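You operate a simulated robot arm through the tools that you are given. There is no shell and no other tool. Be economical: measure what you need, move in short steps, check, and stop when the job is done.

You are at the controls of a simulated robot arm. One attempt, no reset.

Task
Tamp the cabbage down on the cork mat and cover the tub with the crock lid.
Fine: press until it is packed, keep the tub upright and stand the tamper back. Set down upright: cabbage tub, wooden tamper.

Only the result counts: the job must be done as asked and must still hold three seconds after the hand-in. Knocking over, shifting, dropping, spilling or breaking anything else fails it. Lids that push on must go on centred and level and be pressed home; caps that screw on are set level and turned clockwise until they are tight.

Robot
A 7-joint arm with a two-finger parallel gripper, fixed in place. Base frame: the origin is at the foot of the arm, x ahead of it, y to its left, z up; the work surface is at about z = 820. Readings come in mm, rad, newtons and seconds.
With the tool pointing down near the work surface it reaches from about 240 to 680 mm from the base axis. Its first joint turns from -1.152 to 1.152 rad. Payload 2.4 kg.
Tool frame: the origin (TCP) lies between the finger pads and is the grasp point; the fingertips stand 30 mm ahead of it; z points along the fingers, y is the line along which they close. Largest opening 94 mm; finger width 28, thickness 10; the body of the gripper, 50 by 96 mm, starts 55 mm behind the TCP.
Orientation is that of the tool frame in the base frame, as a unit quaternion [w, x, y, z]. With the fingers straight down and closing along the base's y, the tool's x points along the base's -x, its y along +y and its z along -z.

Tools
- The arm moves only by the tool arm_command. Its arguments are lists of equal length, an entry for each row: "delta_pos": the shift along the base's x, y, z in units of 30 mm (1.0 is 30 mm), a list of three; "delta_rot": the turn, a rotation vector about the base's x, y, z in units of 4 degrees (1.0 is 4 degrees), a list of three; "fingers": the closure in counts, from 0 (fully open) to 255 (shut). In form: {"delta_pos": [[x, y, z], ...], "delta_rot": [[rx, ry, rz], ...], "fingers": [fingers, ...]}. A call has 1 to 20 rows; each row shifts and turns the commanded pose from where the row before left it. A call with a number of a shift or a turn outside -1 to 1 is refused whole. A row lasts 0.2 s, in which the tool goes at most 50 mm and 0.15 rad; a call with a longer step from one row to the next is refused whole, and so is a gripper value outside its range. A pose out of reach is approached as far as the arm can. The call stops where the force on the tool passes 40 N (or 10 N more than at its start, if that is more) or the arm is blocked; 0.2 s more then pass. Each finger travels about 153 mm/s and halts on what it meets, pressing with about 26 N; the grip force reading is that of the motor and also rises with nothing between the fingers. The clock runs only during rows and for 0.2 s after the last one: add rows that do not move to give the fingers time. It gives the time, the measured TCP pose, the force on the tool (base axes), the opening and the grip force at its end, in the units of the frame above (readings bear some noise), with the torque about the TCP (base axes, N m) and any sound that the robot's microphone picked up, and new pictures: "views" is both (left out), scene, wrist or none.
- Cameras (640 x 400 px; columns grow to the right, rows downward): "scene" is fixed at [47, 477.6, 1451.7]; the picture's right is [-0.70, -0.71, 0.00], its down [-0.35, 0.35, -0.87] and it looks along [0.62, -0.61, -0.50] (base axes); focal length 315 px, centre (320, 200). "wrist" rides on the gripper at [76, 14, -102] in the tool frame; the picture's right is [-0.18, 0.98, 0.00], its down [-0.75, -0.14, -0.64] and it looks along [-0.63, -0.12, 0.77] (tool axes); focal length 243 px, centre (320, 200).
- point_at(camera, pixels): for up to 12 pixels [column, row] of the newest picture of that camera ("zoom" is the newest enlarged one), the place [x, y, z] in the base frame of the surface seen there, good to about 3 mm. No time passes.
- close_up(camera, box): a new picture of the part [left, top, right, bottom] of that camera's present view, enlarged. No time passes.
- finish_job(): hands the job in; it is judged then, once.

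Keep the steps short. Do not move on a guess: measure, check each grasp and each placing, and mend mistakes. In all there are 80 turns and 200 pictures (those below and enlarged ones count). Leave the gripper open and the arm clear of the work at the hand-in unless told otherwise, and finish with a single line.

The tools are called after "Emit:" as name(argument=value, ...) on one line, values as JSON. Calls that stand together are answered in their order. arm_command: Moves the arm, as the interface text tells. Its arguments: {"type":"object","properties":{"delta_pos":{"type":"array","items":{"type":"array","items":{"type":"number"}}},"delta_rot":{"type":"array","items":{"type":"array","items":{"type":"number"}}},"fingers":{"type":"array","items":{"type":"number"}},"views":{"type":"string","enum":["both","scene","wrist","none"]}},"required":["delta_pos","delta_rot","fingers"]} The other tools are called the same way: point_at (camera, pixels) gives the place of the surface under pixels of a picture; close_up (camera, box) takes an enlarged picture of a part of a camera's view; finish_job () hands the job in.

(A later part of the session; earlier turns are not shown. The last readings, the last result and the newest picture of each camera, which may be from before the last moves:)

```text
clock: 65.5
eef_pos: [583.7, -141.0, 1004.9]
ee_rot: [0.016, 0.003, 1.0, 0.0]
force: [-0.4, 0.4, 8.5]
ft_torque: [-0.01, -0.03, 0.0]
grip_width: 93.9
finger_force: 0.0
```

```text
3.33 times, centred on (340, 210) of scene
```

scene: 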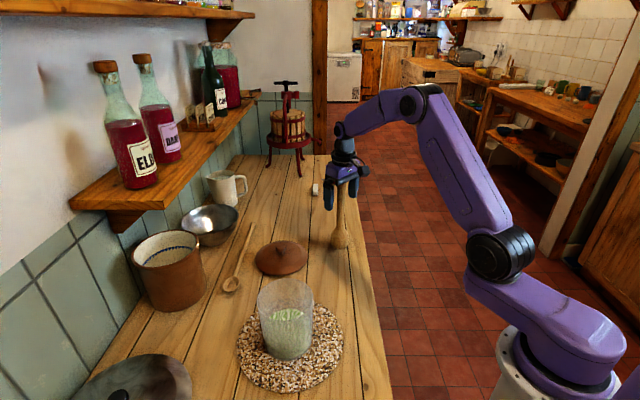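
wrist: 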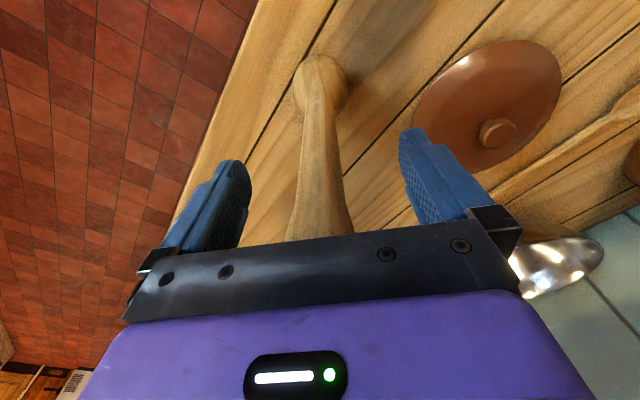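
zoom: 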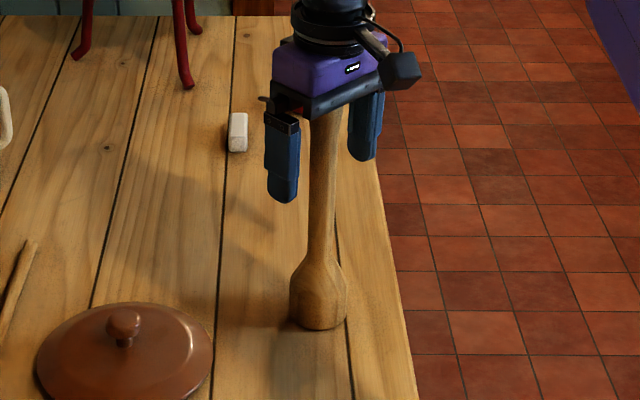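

The tamper stands upright. The 8.5 N is the palm resting on its top. I'll rise straight up, then level the tool once clear.

Emit:
arm_command(delta_pos=[[0, 0, 0.2], [0, 0, 0.4], [0, 0, 0.8], [0, 0, 0.8], [0, 0, 0.8], [0, 0, 0.8], [0, 0, 0.8], [-0.5, 0.5, 0], [-0.5, 0.5, 0], [-0.5, 0.5, 0], [-0.5, 0.5, 0], [0, 0, 0]], delta_rot=[[0, 0, 0], [0, 0, 0], [0, 0, 0], [0, 0, 0], [0, 0, 0], [0, 0, 0], [0, 0, 0], [0, 0.45, -0.08], [0, 0, 0], [0, 0, 0], [0, 0, 0], [0, 0, 0]], fingers=[0, 0, 0, 0, 0, 0, 0, 0, 0, 0, 0, 0])

Emit:
close_up(camera="scene", box=[240, 150, 380, 290])

Emit:
close_up(camera="wrist", box=[240, 20, 520, 220])

```text
clock: 68.1
eef_pos: [525.9, -79.8, 1141.5]
ee_rot: [0.0, 0.005, 1.0, 0.0]
force: [-0.1, -0.7, 0.2]
ft_torque: [0.0, -0.01, 0.02]
grip_width: 94.2
finger_force: 0.1
```

scene: 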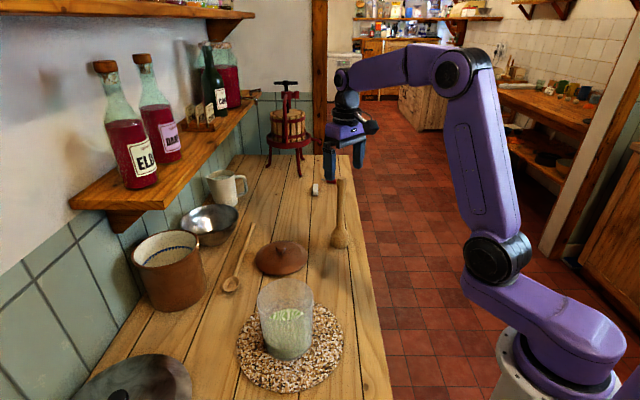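
wrist: 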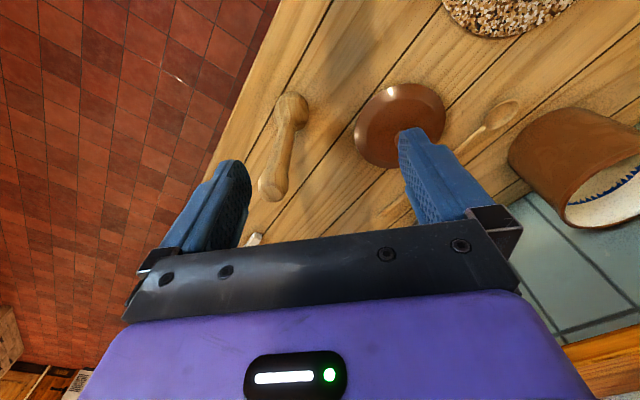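

```text
2.86 times, centred on (310, 220) of scene
```

zoom: 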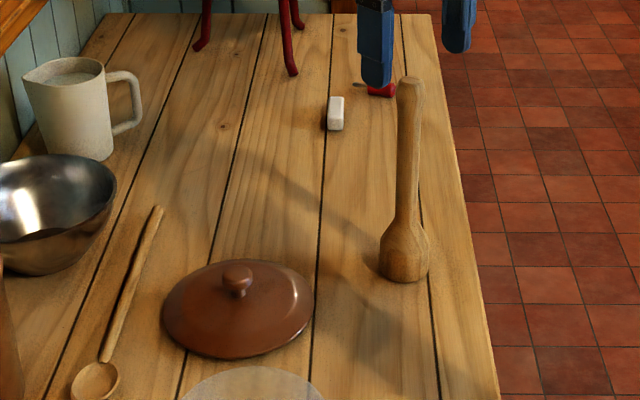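

```text
2.00 times, centred on (380, 120) of wrist
```

zoom: 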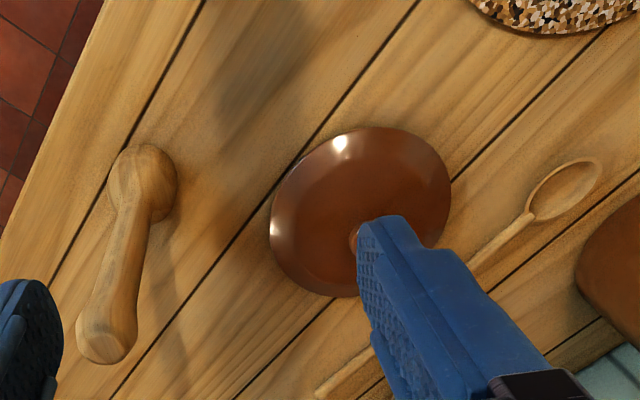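

The tamper stands straight back in its place. Next is the lid. I'll move to a view above it.

Emit:
arm_command(delta_pos=[[0.3, 0.77, 0], [0.3, 0.77, -0.2], [0.3, 0.77, -0.8], [0.3, 0.77, -0.8], [0.3, 0.77, -0.8], [0, 0, 0]], delta_rot=[[0, 0, 0.14], [0, 0, 0], [0, 0, 0], [0, 0, 0], [0, 0, 0], [0, 0, 0]], fingers=[0, 0, 0, 0, 0, 0])

Emit:
close_up(camera="wrist", box=[220, 20, 420, 220])

Emit:
close_up(camera="scene", box=[240, 220, 320, 290])

```text
clock: 69.5
eef_pos: [571.4, 36.5, 1064.3]
ee_rot: [0.0, 0.001, 1.0, 0.0]
force: [0.3, -0.2, 0.1]
ft_torque: [0.0, 0.02, -0.02]
grip_width: 93.9
finger_force: 0.1
```

scene: 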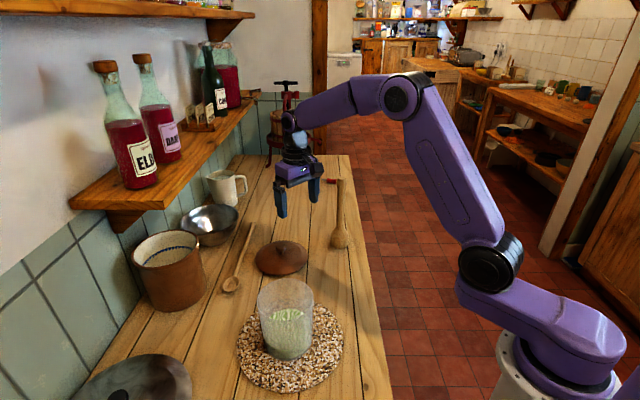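
wrist: 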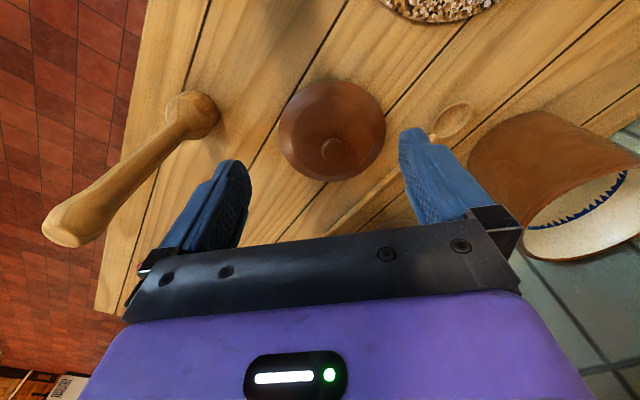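

```text
2.00 times, centred on (320, 120) of wrist
```

zoom: 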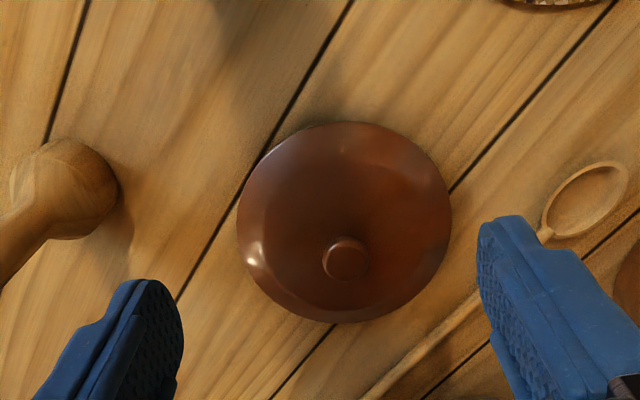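

```text
5.71 times, centred on (280, 255) of scene
```

zoom: 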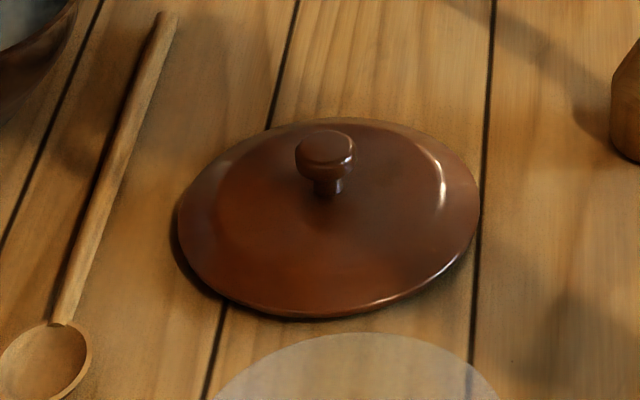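

Emit:
point_at(camera="wrist", pixels=[[333, 147], [333, 152], [323, 149], [343, 149], [332, 140], [280, 132], [384, 130], [330, 82], [332, 179], [320, 120], [300, 140], [333, 168]])

Emit:
point_at(camera="zoom", pixels=[[325, 140], [325, 165], [328, 190], [300, 160], [350, 160], [190, 220], [470, 230], [320, 310], [320, 220]])

```text
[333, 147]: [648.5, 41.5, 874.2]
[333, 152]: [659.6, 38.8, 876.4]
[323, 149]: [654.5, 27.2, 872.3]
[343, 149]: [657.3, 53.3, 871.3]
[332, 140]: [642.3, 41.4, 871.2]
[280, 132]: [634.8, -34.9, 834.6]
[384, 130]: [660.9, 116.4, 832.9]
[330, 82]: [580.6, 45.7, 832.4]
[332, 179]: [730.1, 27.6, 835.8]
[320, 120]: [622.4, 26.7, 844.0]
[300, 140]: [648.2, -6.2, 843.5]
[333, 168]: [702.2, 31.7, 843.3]
```

```text
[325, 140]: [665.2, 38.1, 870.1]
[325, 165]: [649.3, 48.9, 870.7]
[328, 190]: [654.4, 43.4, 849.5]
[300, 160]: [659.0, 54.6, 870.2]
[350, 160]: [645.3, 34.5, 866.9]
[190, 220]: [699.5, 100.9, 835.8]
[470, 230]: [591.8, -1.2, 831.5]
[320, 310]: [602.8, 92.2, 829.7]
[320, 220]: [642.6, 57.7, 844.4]
```

The lid is centred at (655.5,39.5) with a radius of about 75. Its mushroom knob is about 26 mm wide at z 860–875, and the dome is at z≈846. I'll go above the knob with the tips clear.

Emit:
arm_command(delta_pos=[[0.56, 0.02, -0.7], [0.56, 0.02, -0.8], [0.56, 0.02, -0.8], [0.56, 0.02, -0.8], [0.56, 0.02, -0.8], [0, 0, -0.5], [0, 0, 0]], delta_rot=[[0, 0, 0], [0, 0, 0], [0, 0, 0], [0, 0, 0], [0, 0, 0], [0, 0, 0], [0, 0, 0]], fingers=[80, 80, 80, 80, 80, 80, 80])

Emit:
close_up(camera="wrist", box=[220, 60, 420, 240])

Emit:
point_at(camera="wrist", pixels=[[320, 120], [310, 120], [330, 120], [320, 135], [320, 105]])

```text
clock: 71.1
eef_pos: [654.4, 38.2, 932.2]
ee_rot: [0.0, 0.0, 1.0, 0.001]
force: [-0.4, -0.5, 1.0]
ft_torque: [0.01, 0.0, -0.02]
grip_width: 64.6
finger_force: 0.1
```

scene: 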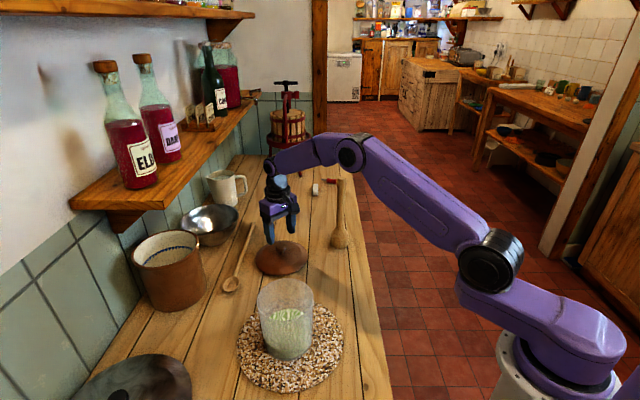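
wrist: 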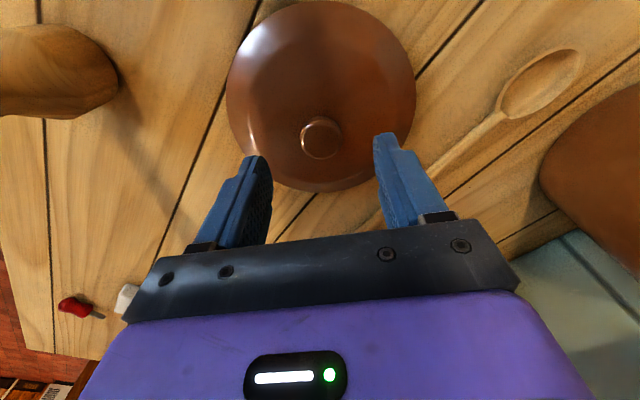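

```text
2.22 times, centred on (320, 150) of wrist
```

zoom: 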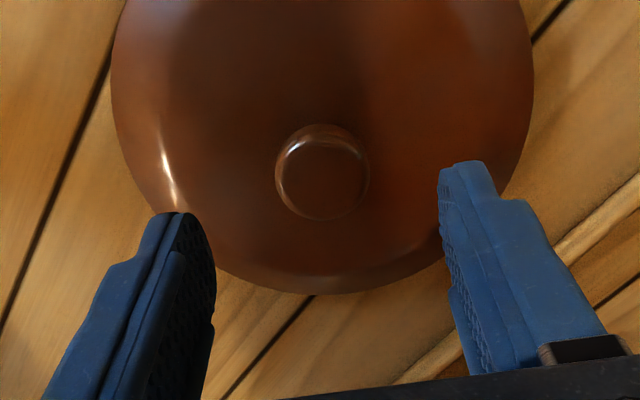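

```text
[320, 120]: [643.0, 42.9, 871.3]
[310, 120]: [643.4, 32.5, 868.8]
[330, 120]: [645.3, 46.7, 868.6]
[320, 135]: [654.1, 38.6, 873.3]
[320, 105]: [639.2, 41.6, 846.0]
```

The knob centre computes to (655.7,38), directly under the tool. I'll descend to z≈881 and grip it.

Emit:
arm_command(delta_pos=[[0.04, 0, -0.5], [0, 0, -0.5], [0, 0, -0.5], [0, 0, -0.2], [0, 0, 0], [0, 0, 0], [0, 0, 0], [0, 0, 0]], delta_rot=[[0, 0, 0], [0, 0, 0], [0, 0, 0], [0, 0, 0], [0, 0, 0], [0, 0, 0], [0, 0, 0], [0, 0, 0]], fingers=[80, 80, 80, 80, 80, 160, 255, 255])

Emit:
close_up(camera="scene", box=[240, 180, 320, 290])

```text
clock: 72.9
eef_pos: [654.1, 38.5, 880.9]
ee_rot: [0.0, -0.001, 1.0, 0.0]
force: [-0.1, -0.6, 1.3]
ft_torque: [0.17, -0.06, -0.02]
grip_width: 29.1
finger_force: 25.9
```

scene: 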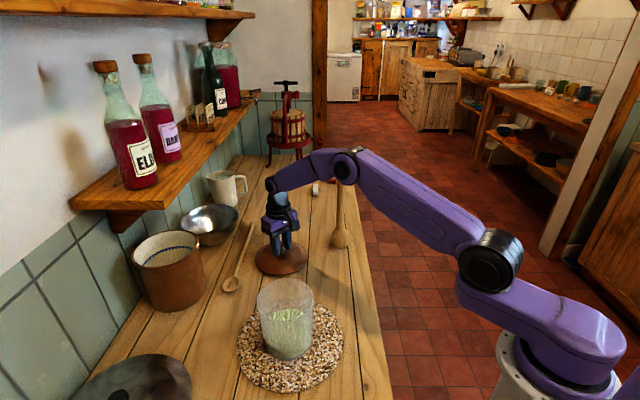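
wrist: 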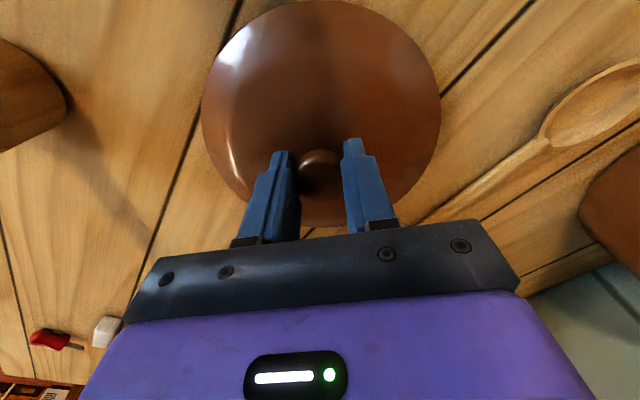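

```text
3.64 times, centred on (280, 235) of scene
```

zoom: 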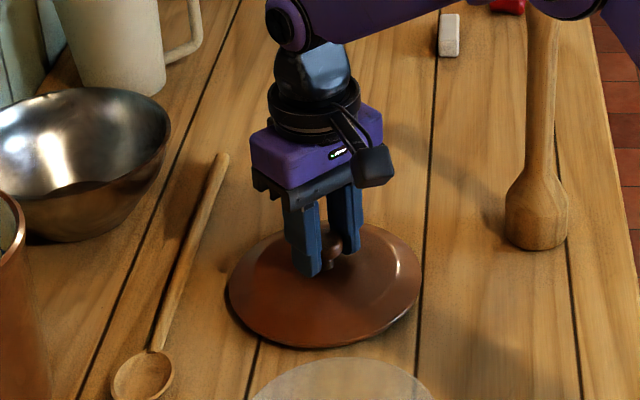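

I have the knob at 29 mm. I'll lift slowly, straight up to about z 1045, and check that the lid hangs level.

Emit:
arm_command(delta_pos=[[0, 0, 0.1], [0, 0, 0.2], [0, 0, 0.4], [0, 0, 0.6], [0, 0, 0.7], [0, 0, 0.7], [0, 0, 0.7], [0, 0, 0.7], [0, 0, 0.7], [0, 0, 0.5], [0, 0, 0.2], [0, 0, 0]], delta_rot=[[0, 0, 0], [0, 0, 0], [0, 0, 0], [0, 0, 0], [0, 0, 0], [0, 0, 0], [0, 0, 0], [0, 0, 0], [0, 0, 0], [0, 0, 0], [0, 0, 0], [0, 0, 0]], fingers=[255, 255, 255, 255, 255, 255, 255, 255, 255, 255, 255, 255])

Emit:
close_up(camera="scene", box=[220, 120, 340, 290])

Emit:
point_at(camera="wrist", pixels=[[215, 90], [428, 90], [320, 15], [250, 185], [390, 185], [240, 40], [400, 40], [320, 90]])

```text
clock: 75.5
eef_pos: [655.2, 40.1, 1045.1]
ee_rot: [0.0, 0.001, 1.0, 0.0]
force: [-0.3, -0.9, -2.7]
ft_torque: [-0.01, 0.01, 0.0]
grip_width: 29.2
finger_force: 25.8
```

scene: 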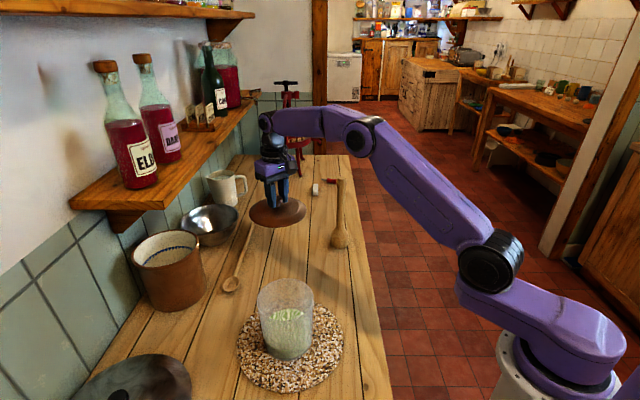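
wrist: 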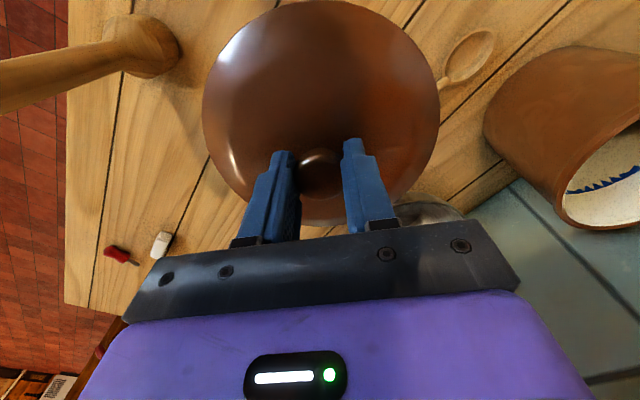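

```text
2.35 times, centred on (280, 205) of scene
```

zoom: 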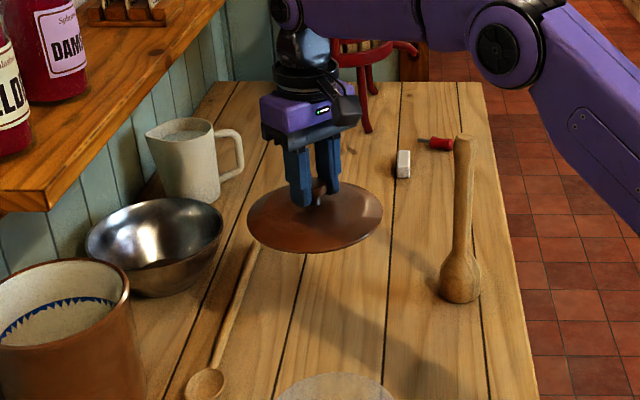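

```text
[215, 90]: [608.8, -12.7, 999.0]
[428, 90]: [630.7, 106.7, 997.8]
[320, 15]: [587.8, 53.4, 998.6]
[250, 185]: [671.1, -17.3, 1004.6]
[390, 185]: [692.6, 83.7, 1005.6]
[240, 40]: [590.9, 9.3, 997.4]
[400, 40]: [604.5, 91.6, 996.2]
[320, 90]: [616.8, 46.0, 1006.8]
```

The lid hangs level, and the tub's rim hasn't moved in the scene view since tamping. Its centre is at about (424.5,204), and the lid centre sits about 1.5 mm in +x from the TCP. I'll carry the lid over the tub.

Emit:
arm_command(delta_pos=[[-0.3, 0.21, 0], [-0.595, 0.42, 0], [-0.595, 0.42, 0], [-0.595, 0.42, 0], [-0.595, 0.42, 0], [-0.595, 0.42, 0], [-0.595, 0.42, 0], [-0.595, 0.42, 0], [-0.595, 0.42, 0], [-0.595, 0.42, 0], [-0.595, 0.42, 0], [-0.595, 0.42, 0], [-0.595, 0.42, 0], [-0.3, 0.21, 0], [0, 0, 0]], delta_rot=[[0, 0, 0], [0, 0, 0], [0, 0, 0], [0, 0, 0], [0, 0, 0], [0, 0, 0], [0, 0, 0], [0, 0, 0], [0, 0, 0], [0, 0, 0], [0, 0, 0], [0, 0, 0], [0, 0, 0], [0, 0, 0], [0, 0, 0]], fingers=[255, 255, 255, 255, 255, 255, 255, 255, 255, 255, 255, 255, 255, 255, 255])

Emit:
close_up(camera="scene", box=[220, 180, 360, 390])

```text
clock: 78.7
eef_pos: [423.4, 204.5, 1045.7]
ee_rot: [-0.001, 0.0, 1.0, 0.0]
force: [-0.6, 0.6, -3.1]
ft_torque: [0.0, 0.01, 0.02]
grip_width: 29.0
finger_force: 25.4
```

scene: 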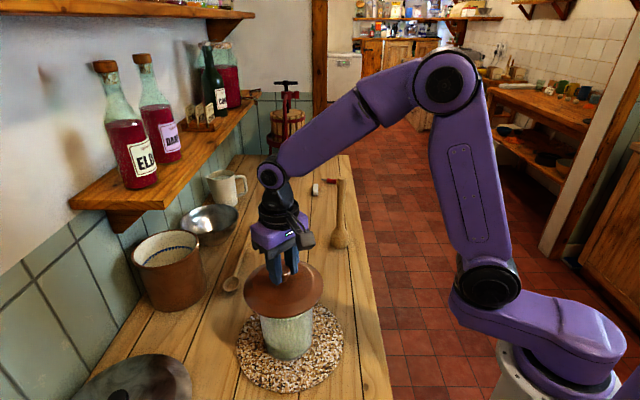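
wrist: 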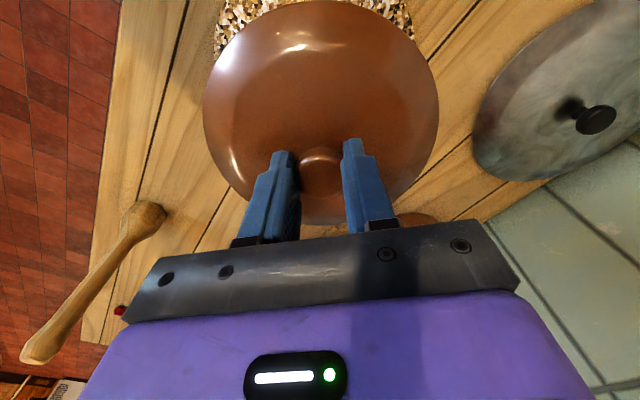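

```text
1.90 times, centred on (290, 285) of scene
```

zoom: 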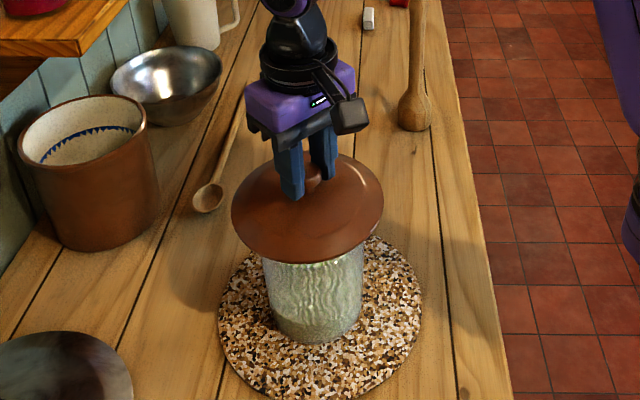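

From the scene camera, the lid and tub columns line up as the geometry predicts. I'll lower to about 1023, then go in fine steps.

Emit:
arm_command(delta_pos=[[0, 0, -0.3], [0, 0, -0.3], [0, 0, -0.1], [0, 0, -0.07], [0, 0, -0.05], [0, 0, -0.05], [0, 0, 0]], delta_rot=[[0, 0, 0], [0, 0, 0], [0, 0, 0], [0, 0, 0], [0, 0, 0], [0, 0, 0], [0, 0, 0]], fingers=[255, 255, 255, 255, 255, 255, 255])

Emit:
close_up(camera="scene", box=[230, 230, 350, 370])

```text
clock: 80.3
eef_pos: [424.3, 203.5, 1020.6]
ee_rot: [0.0, -0.001, 1.0, 0.0]
force: [-1.1, -0.9, 0.5]
ft_torque: [0.14, -0.01, 0.06]
grip_width: 29.1
finger_force: 26.2
```

scene: 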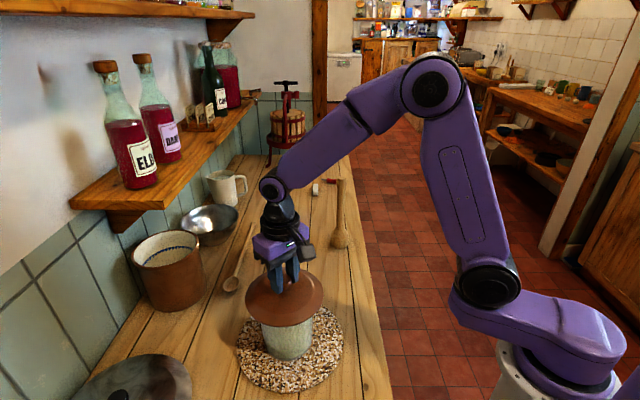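
wrist: 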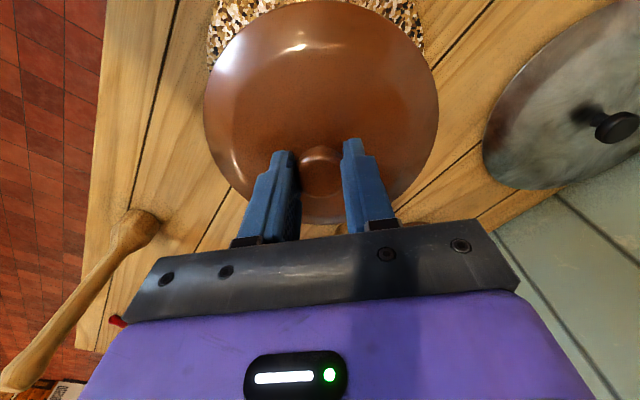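

```text
2.86 times, centred on (290, 300) of scene
```

zoom: 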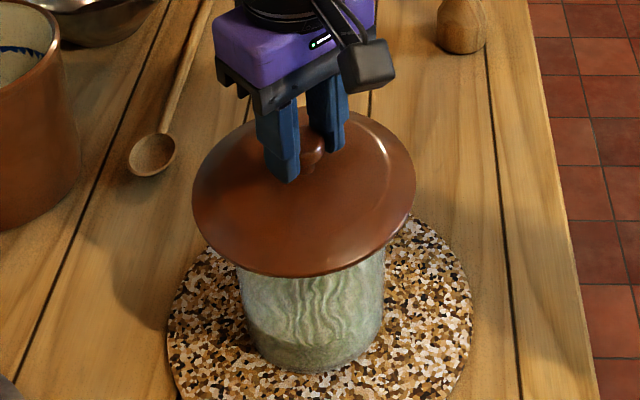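

Light contact starts at z 1020.6, which fits the lid's underside reaching the rim at 957. I'll go down a little more and read the force and torque.

Emit:
arm_command(delta_pos=[[0, 0, -0.04], [0, 0, -0.04], [0, 0, 0]], delta_rot=[[0, 0, 0], [0, 0, 0], [0, 0, 0]], fingers=[255, 255, 255], views="none")

```text
clock: 81.1
eef_pos: [424.7, 203.2, 1018.5]
ee_rot: [0.002, 0.0, 1.0, 0.0]
force: [0.3, -0.4, 16.3]
ft_torque: [-0.29, -0.14, 0.12]
grip_width: 29.0
finger_force: 25.2
```

Here the force is 16 N with the lid's lowest face at rim height. The lid may have a short plug underneath that isn't in yet. I'll press further and see whether it slides down.

Emit:
arm_command(delta_pos=[[0, 0, -0.04], [0, 0, -0.04], [0, 0, -0.04], [0, 0, 0]], delta_rot=[[0, 0, 0], [0, 0, 0], [0, 0, 0], [0, 0, 0]], fingers=[255, 255, 255, 255])

Emit:
close_up(camera="scene", box=[230, 230, 350, 370])

Emit:
point_at(camera="wrist", pixels=[[215, 90], [428, 90], [320, 8], [250, 185], [390, 185], [240, 40], [400, 40], [320, 90]])

```text
clock: 82.1
eef_pos: [424.3, 204.4, 1014.3]
ee_rot: [0.001, 0.0, 1.0, 0.0]
force: [3.5, -2.6, 15.8]
ft_torque: [0.21, -0.38, 0.09]
grip_width: 28.6
finger_force: 26.8
```

scene: 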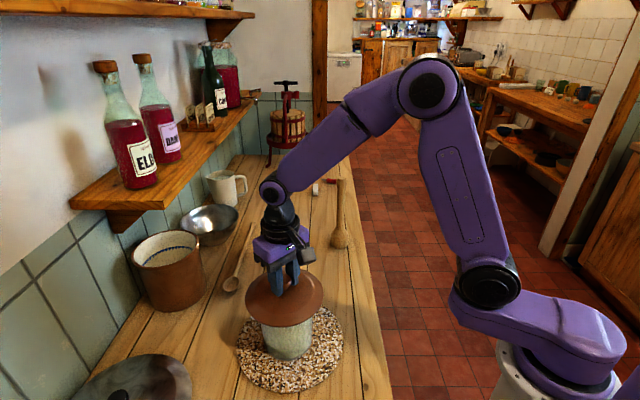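
wrist: 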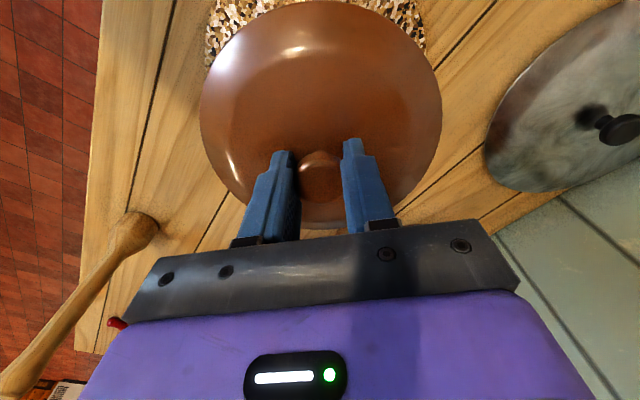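

```text
2.86 times, centred on (290, 300) of scene
```

zoom: 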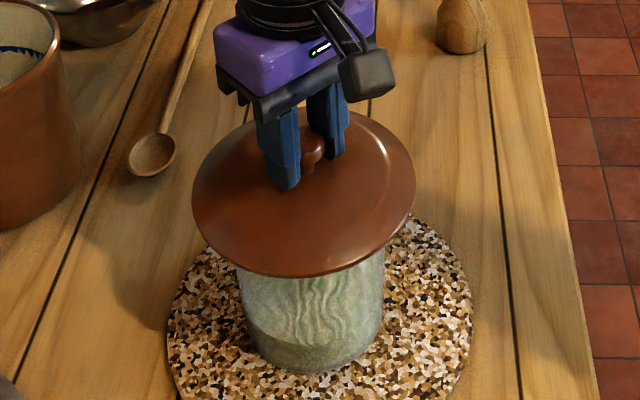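

```text
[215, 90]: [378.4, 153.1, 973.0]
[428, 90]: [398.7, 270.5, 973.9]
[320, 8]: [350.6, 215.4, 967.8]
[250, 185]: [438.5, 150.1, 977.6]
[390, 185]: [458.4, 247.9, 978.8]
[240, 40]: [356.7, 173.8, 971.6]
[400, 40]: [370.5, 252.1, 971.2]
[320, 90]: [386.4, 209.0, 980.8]
```

The lid didn't go down; it slipped in the grip instead. Its lowest face is still on the rim (dome at 980.8, so bottom ≈956). The torque puts the contact on the +x side, and the tub centre computes nearer x≈422.5. I'll ease off 1 mm and shift in small -x steps under light pressure.

Emit:
arm_command(delta_pos=[[0, 0, 0.03], [-0.04, -0.02, 0], [-0.04, 0, 0], [0, 0, 0]], delta_rot=[[0, 0, 0], [0, 0, 0], [0, 0, 0], [0, 0, 0]], fingers=[255, 255, 255, 255], views="none")

```text
clock: 83.1
eef_pos: [418.9, 202.4, 1013.8]
ee_rot: [-0.001, 0.0, 1.0, -0.001]
force: [1.6, 1.3, 1.3]
ft_torque: [0.25, -0.21, -0.01]
grip_width: 28.8
finger_force: 26.2
```

Emit:
arm_command(delta_pos=[[0, 0, -0.04], [0, 0, 0]], delta_rot=[[0, 0, 0], [0, 0, 0]], fingers=[255, 255])

Emit:
close_up(camera="scene", box=[230, 230, 350, 370])

Emit:
point_at(camera="wrist", pixels=[[215, 90], [428, 90], [320, 8], [250, 185], [390, 185], [240, 40], [400, 40], [320, 90]])

```text
clock: 83.7
eef_pos: [420.1, 201.4, 1013.2]
ee_rot: [0.001, -0.001, 1.0, 0.0]
force: [-3.8, 0.8, 18.3]
ft_torque: [0.45, 0.24, 0.24]
grip_width: 28.4
finger_force: 25.8
```

scene: 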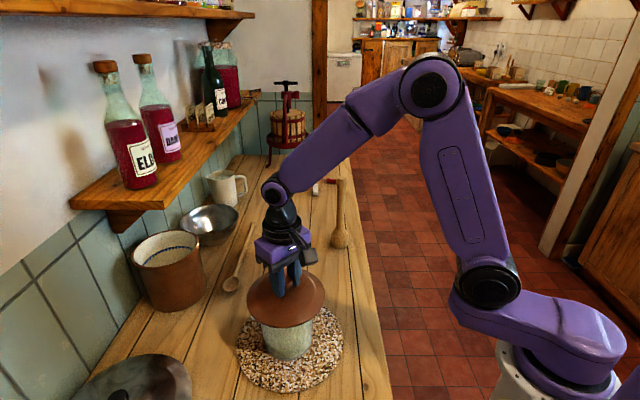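
wrist: 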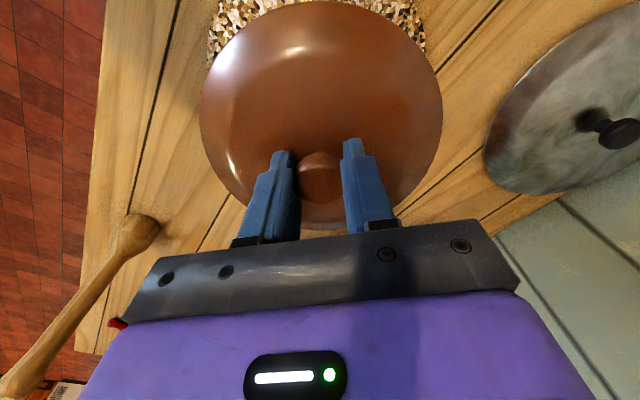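

```text
2.86 times, centred on (290, 300) of scene
```

zoom: 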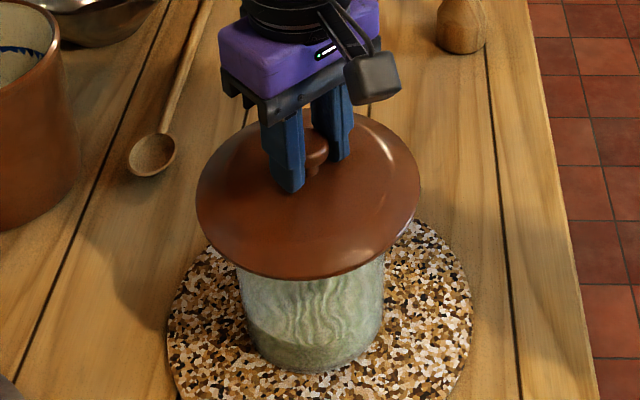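

```text
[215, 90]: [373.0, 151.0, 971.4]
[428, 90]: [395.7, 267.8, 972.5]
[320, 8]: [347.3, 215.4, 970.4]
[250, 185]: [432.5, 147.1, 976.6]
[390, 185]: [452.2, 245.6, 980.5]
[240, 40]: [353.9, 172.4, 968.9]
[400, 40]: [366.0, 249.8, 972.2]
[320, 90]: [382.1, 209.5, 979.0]
```

The lid moved a few mm but still sits on top at about 956. I need to see its underside, so I'll raise it high enough for the scene camera to view it in profile, and recheck the tub rim at the same time.

Emit:
arm_command(delta_pos=[[0, 0, 0.2], [0, 0, 0.6], [0, 0, 0.9], [0, 0, 0.9], [0, 0, 0.9], [0, 0, 0.9], [0, 0, 0.9], [0, 0, 0.9], [0, 0, 0.9], [0, 0, 0.9], [0, 0, 0.9], [0, 0, 0.9], [0, 0, 0.9], [0, 0, 0.7], [0, 0, 0]], delta_rot=[[0, 0, 0], [0, 0, 0], [0, 0, 0], [0, 0, 0], [0, 0, 0], [0, 0, 0], [0, 0, 0], [0, 0, 0], [0, 0, 0], [0, 0, 0], [0, 0, 0], [0, 0, 0], [0, 0, 0], [0, 0, 0], [0, 0, 0]], fingers=[255, 255, 255, 255, 255, 255, 255, 255, 255, 255, 255, 255, 255, 255, 255])

Emit:
close_up(camera="scene", box=[210, 60, 370, 200])

Emit:
close_up(camera="scene", box=[230, 250, 350, 380])

```text
clock: 86.9
eef_pos: [422.0, 201.8, 1334.5]
ee_rot: [0.001, 0.0, 1.0, 0.0]
force: [-0.7, -0.2, -2.7]
ft_torque: [-0.02, 0.01, -0.02]
grip_width: 28.1
finger_force: 26.1
out of reach, approached as far as the arm can: row 14
```

scene: 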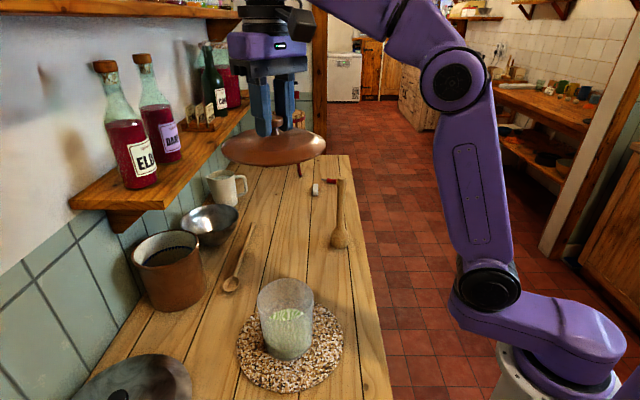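
wrist: 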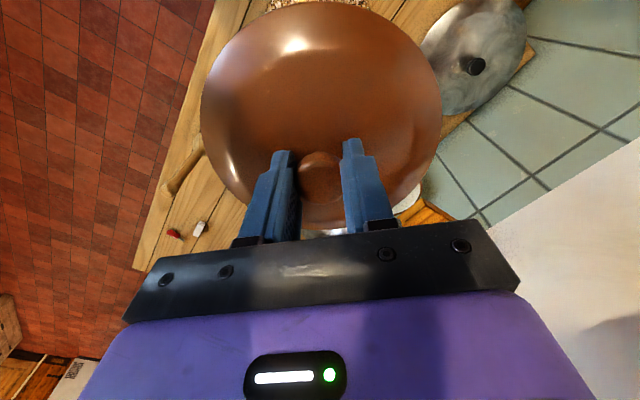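

```text
2.86 times, centred on (290, 130) of scene
```

zoom: 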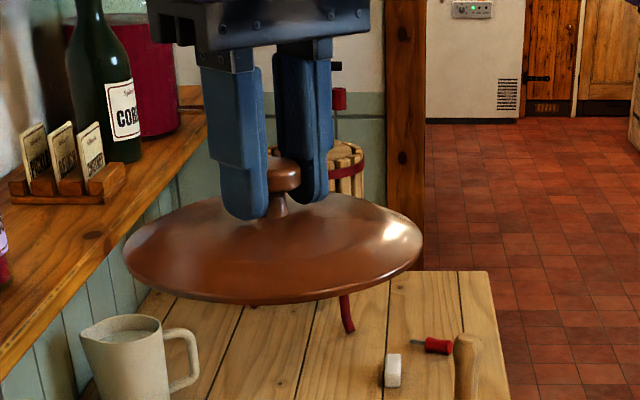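

```text
3.08 times, centred on (290, 315) of scene
```

zoom: 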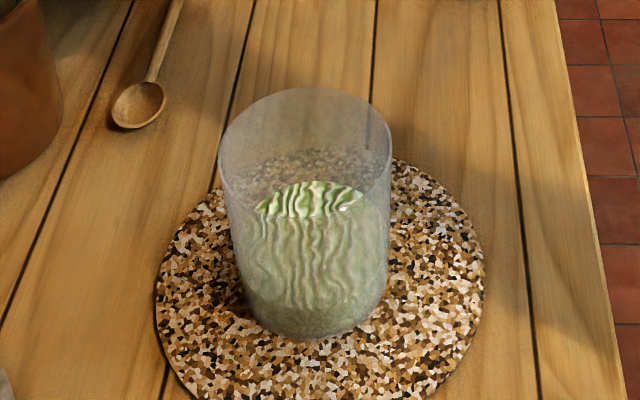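

The lid profile hides its underside at this angle. I'll come down slightly and tilt the lid about 20° so the camera-facing edge rises and shows what's underneath.

Emit:
arm_command(delta_pos=[[0, 0, -0.8], [0, 0, -0.8], [0, 0, 0], [0, 0, 0], [0, 0, 0], [0, 0, 0], [0, 0, 0], [0, 0, 0], [0, 0, 0]], delta_rot=[[0, 0, 0], [0, 0, 0], [0.59, 0.8, 0], [0.59, 0.8, 0], [0.59, 0.8, 0], [0.59, 0.8, 0], [0.59, 0.8, 0], [0.59, 0.8, 0], [0, 0, 0]], fingers=[255, 255, 255, 255, 255, 255, 255, 255, 255])

Emit:
close_up(camera="scene", box=[210, 60, 370, 220])

```text
clock: 88.9
eef_pos: [420.7, 201.5, 1284.8]
ee_rot: [-0.167, 0.0, 0.978, 0.122]
force: [0.0, -0.6, -3.0]
ft_torque: [-0.02, -0.01, 0.03]
grip_width: 28.2
finger_force: 25.9
```

scene: 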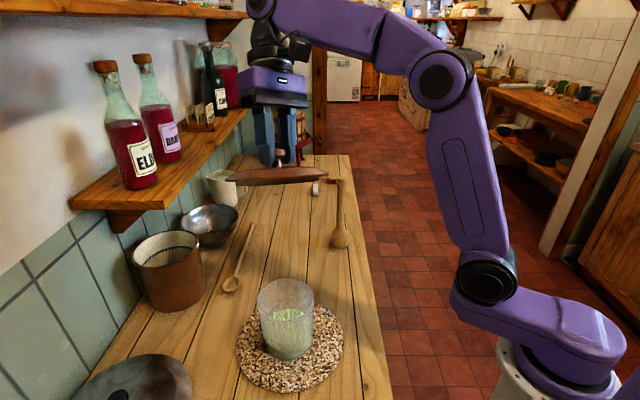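
wrist: 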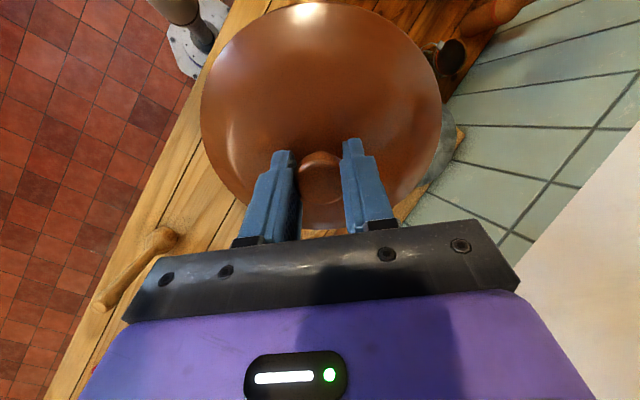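

```text
2.50 times, centred on (290, 140) of scene
```

zoom: 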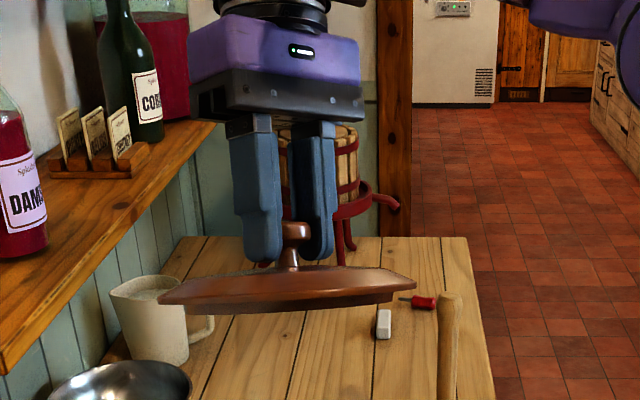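

Edge-on, I can see a ring under the disc, about 190–393 in the enlarged picture. I'll tilt a bit further to see whether it's a plug or a skirt.

Emit:
arm_command(delta_pos=[[0, 0, 0], [0, 0, 0], [0, 0, 0], [0, 0, 0], [0, 0, 0]], delta_rot=[[0.59, 0.8, 0], [0.59, 0.8, 0], [0.59, 0.8, 0], [0.59, 0.8, 0], [0, 0, 0]], fingers=[255, 255, 255, 255, 255], views="scene")

Emit:
close_up(camera="scene", box=[220, 130, 340, 210])

```text
clock: 90.1
eef_pos: [404.1, 204.6, 1283.5]
ee_rot: [-0.274, 0.0, 0.94, 0.202]
force: [0.2, 0.4, -3.5]
ft_torque: [-0.04, -0.07, 0.01]
grip_width: 27.9
finger_force: 26.0
out of reach, approached as far as the arm can: row 2, 3, 4
```

scene: 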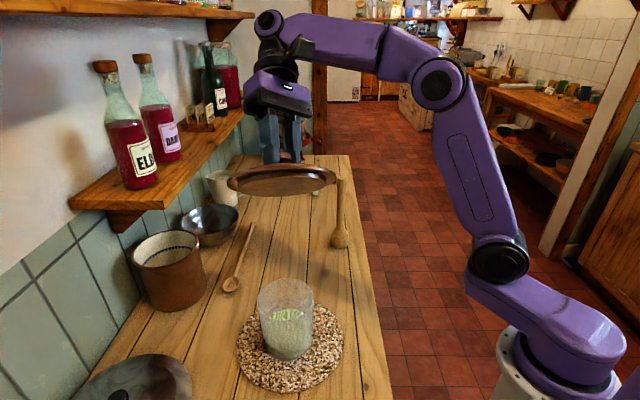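

```text
5.00 times, centred on (280, 170) of scene
```

zoom: 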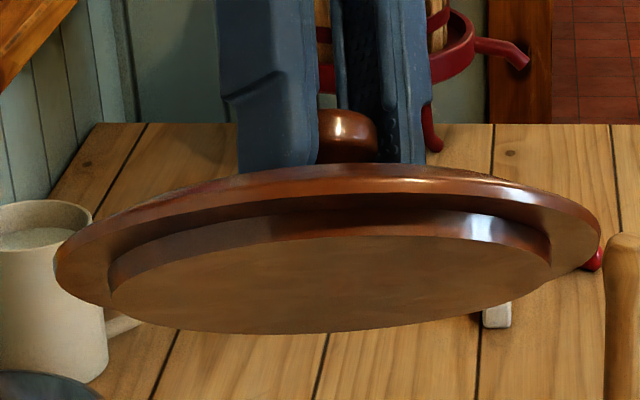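

The underside is a flat solid boss about 122 mm across, wider than the tub's 117 mm rim. So this lid rests on the rim rather than plugging in, and it had been seated properly before. I'll level the tool again.

Emit:
arm_command(delta_pos=[[0, 0, 0], [0, 0, 0], [0, 0, 0], [0, 0, 0], [0, 0, 0], [0, 0, 0], [0, 0, 0], [0, 0, 0], [0, 0, 0], [0, 0, 0], [0, 0, 0]], delta_rot=[[-0.59, -0.8, 0], [-0.59, -0.8, 0], [-0.59, -0.8, 0], [-0.59, -0.8, 0], [-0.59, -0.8, 0], [-0.59, -0.8, 0], [-0.59, -0.8, 0], [-0.59, -0.8, 0], [-0.59, -0.8, 0], [-0.59, -0.8, 0], [0, 0, 0]], fingers=[255, 255, 255, 255, 255, 255, 255, 255, 255, 255, 255])

Emit:
close_up(camera="scene", box=[220, 80, 360, 220])

Emit:
point_at(camera="wrist", pixels=[[215, 90], [428, 90], [320, 8], [250, 190], [390, 190], [240, 40], [400, 40], [320, 90]])

```text
clock: 92.5
eef_pos: [404.1, 204.7, 1282.8]
ee_rot: [0.001, 0.0, 1.0, 0.0]
force: [0.6, 0.2, -2.8]
ft_torque: [0.0, -0.02, -0.01]
grip_width: 28.3
finger_force: 26.5
```

scene: 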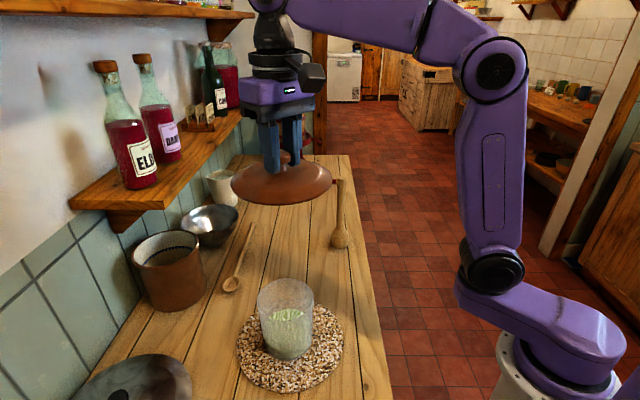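
wrist: 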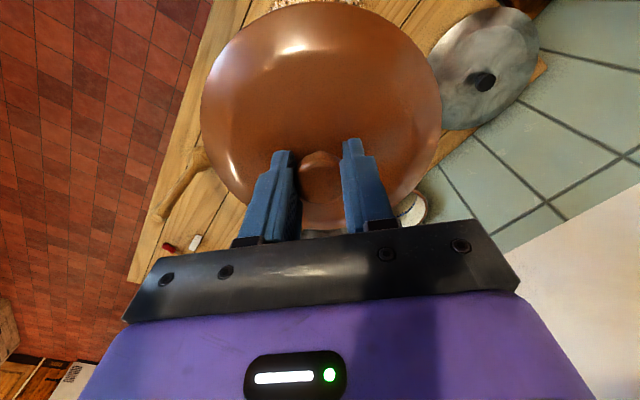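

```text
2.86 times, centred on (290, 150) of scene
```

zoom: 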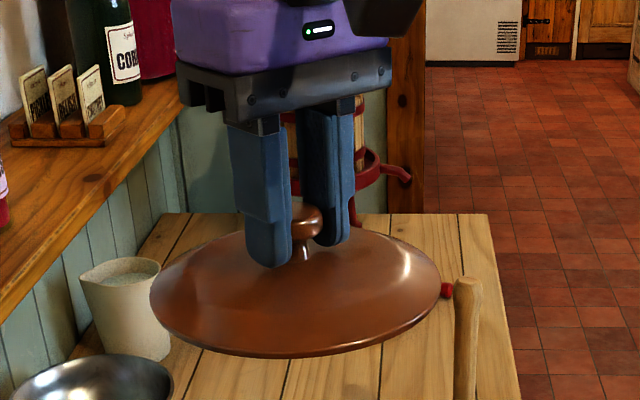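

```text
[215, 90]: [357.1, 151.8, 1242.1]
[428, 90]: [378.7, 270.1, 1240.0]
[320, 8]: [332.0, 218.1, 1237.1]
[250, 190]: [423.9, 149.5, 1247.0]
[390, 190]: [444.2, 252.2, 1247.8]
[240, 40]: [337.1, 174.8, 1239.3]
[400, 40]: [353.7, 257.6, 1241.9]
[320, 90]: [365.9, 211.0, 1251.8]
```

The lid is level in the grip again, with its bottom about 55.5 mm below the TCP and its centre about 1.5 mm in +x. I'll bring it back over the tub centre, aiming for TCP (422,203), and down to z≈1022.

Emit:
arm_command(delta_pos=[[0.3, -0.03, -0.5], [0.3, -0.03, -0.8], [0, 0, -0.9], [0, 0, -0.9], [0, 0, -0.9], [0, 0, -0.9], [0, 0, -0.9], [0, 0, -0.9], [0, 0, -0.9], [0, 0, -0.6], [0, 0, -0.4], [0, 0, 0], [0, 0, 0]], delta_rot=[[0, 0, 0], [0, 0, 0], [0, 0, 0], [0, 0, 0], [0, 0, 0], [0, 0, 0], [0, 0, 0], [0, 0, 0], [0, 0, 0], [0, 0, 0], [0, 0, 0], [0, 0, 0], [0, 0, 0]], fingers=[255, 255, 255, 255, 255, 255, 255, 255, 255, 255, 255, 255, 255])

Emit:
close_up(camera="scene", box=[230, 230, 350, 370])

```text
clock: 95.3
eef_pos: [422.4, 204.3, 1025.3]
ee_rot: [0.0, 0.001, 1.0, 0.001]
force: [0.4, 1.0, -3.4]
ft_torque: [-0.04, 0.02, 0.0]
grip_width: 28.3
finger_force: 25.9
```

scene: 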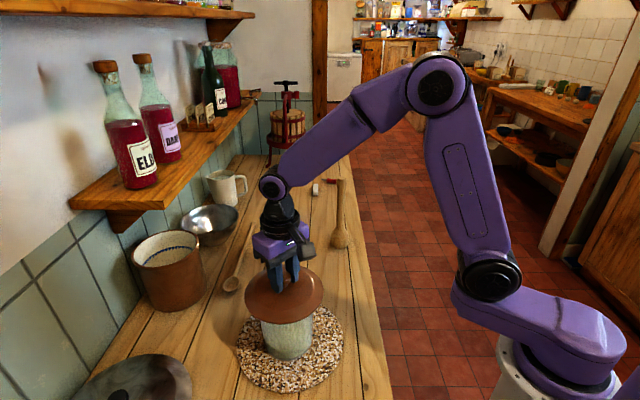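
wrist: 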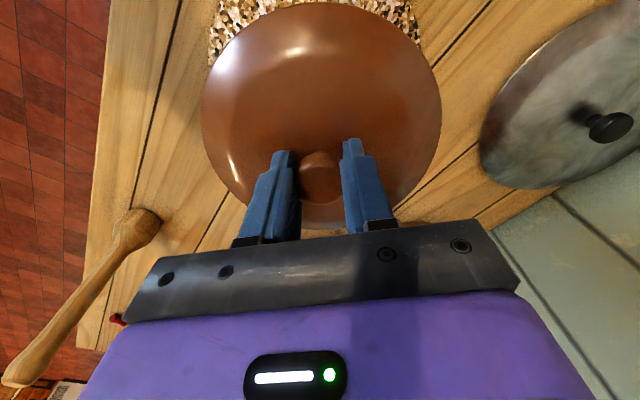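

```text
2.86 times, centred on (290, 300) of scene
```

zoom: 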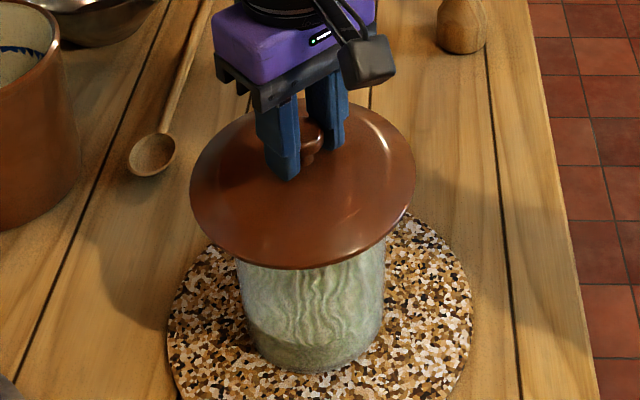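

It's aligned with about 12 mm to go. I'll lower it gently to contact.

Emit:
arm_command(delta_pos=[[0, 0, -0.15], [0, 0, -0.1], [0, 0, -0.05], [0, 0, -0.05], [0, 0, -0.03], [0, 0, -0.03], [0, 0, 0]], delta_rot=[[0, 0, 0], [0, 0, 0], [0, 0, 0], [0, 0, 0], [0, 0, 0], [0, 0, 0], [0, 0, 0]], fingers=[255, 255, 255, 255, 255, 255, 255], views="none")

```text
clock: 96.9
eef_pos: [421.5, 203.3, 1013.5]
ee_rot: [0.001, 0.0, 1.0, 0.0]
force: [-3.8, -1.1, 16.0]
ft_torque: [-0.1, 0.29, 0.06]
grip_width: 28.2
finger_force: 26.0
```

Contact is at 16 N, and the contact centroid works out to within 4 mm of centre, so the lid is flat on the rim. I'll press briefly to settle it, then open the fingers.

Emit:
arm_command(delta_pos=[[0, 0, -0.03], [0, 0, 0], [0, 0, 0.04], [0, 0, 0.02], [0, 0, 0], [0, 0, 0], [0, 0, 0], [0, 0, 0]], delta_rot=[[0, 0, 0], [0, 0, 0], [0, 0, 0], [0, 0, 0], [0, 0, 0], [0, 0, 0], [0, 0, 0], [0, 0, 0]], fingers=[255, 255, 255, 255, 200, 150, 100, 100])

Emit:
close_up(camera="scene", box=[230, 230, 350, 370])

```text
clock: 98.7
eef_pos: [421.5, 204.3, 1013.9]
ee_rot: [-0.001, 0.0, 1.0, 0.0]
force: [0.0, -0.6, -0.4]
ft_torque: [-0.01, 0.01, 0.0]
grip_width: 57.2
finger_force: 0.1
```

scene: 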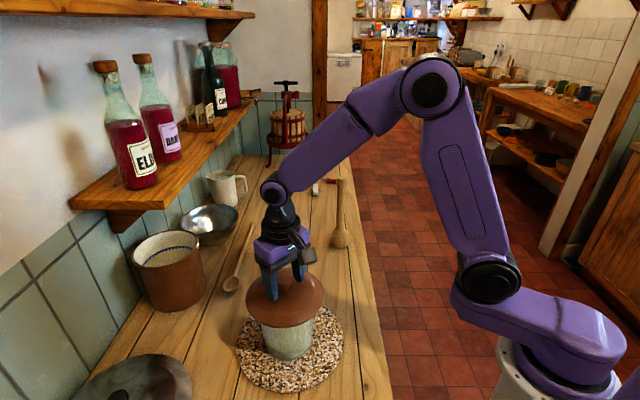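
wrist: 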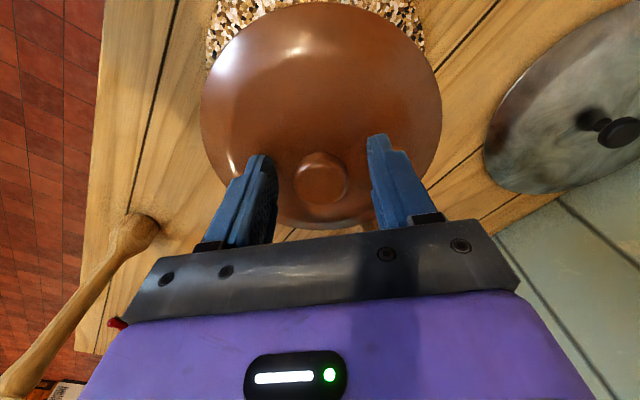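

```text
2.86 times, centred on (290, 300) of scene
```

zoom: 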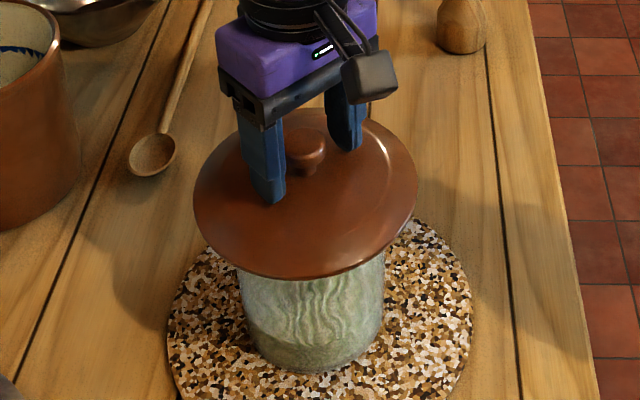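

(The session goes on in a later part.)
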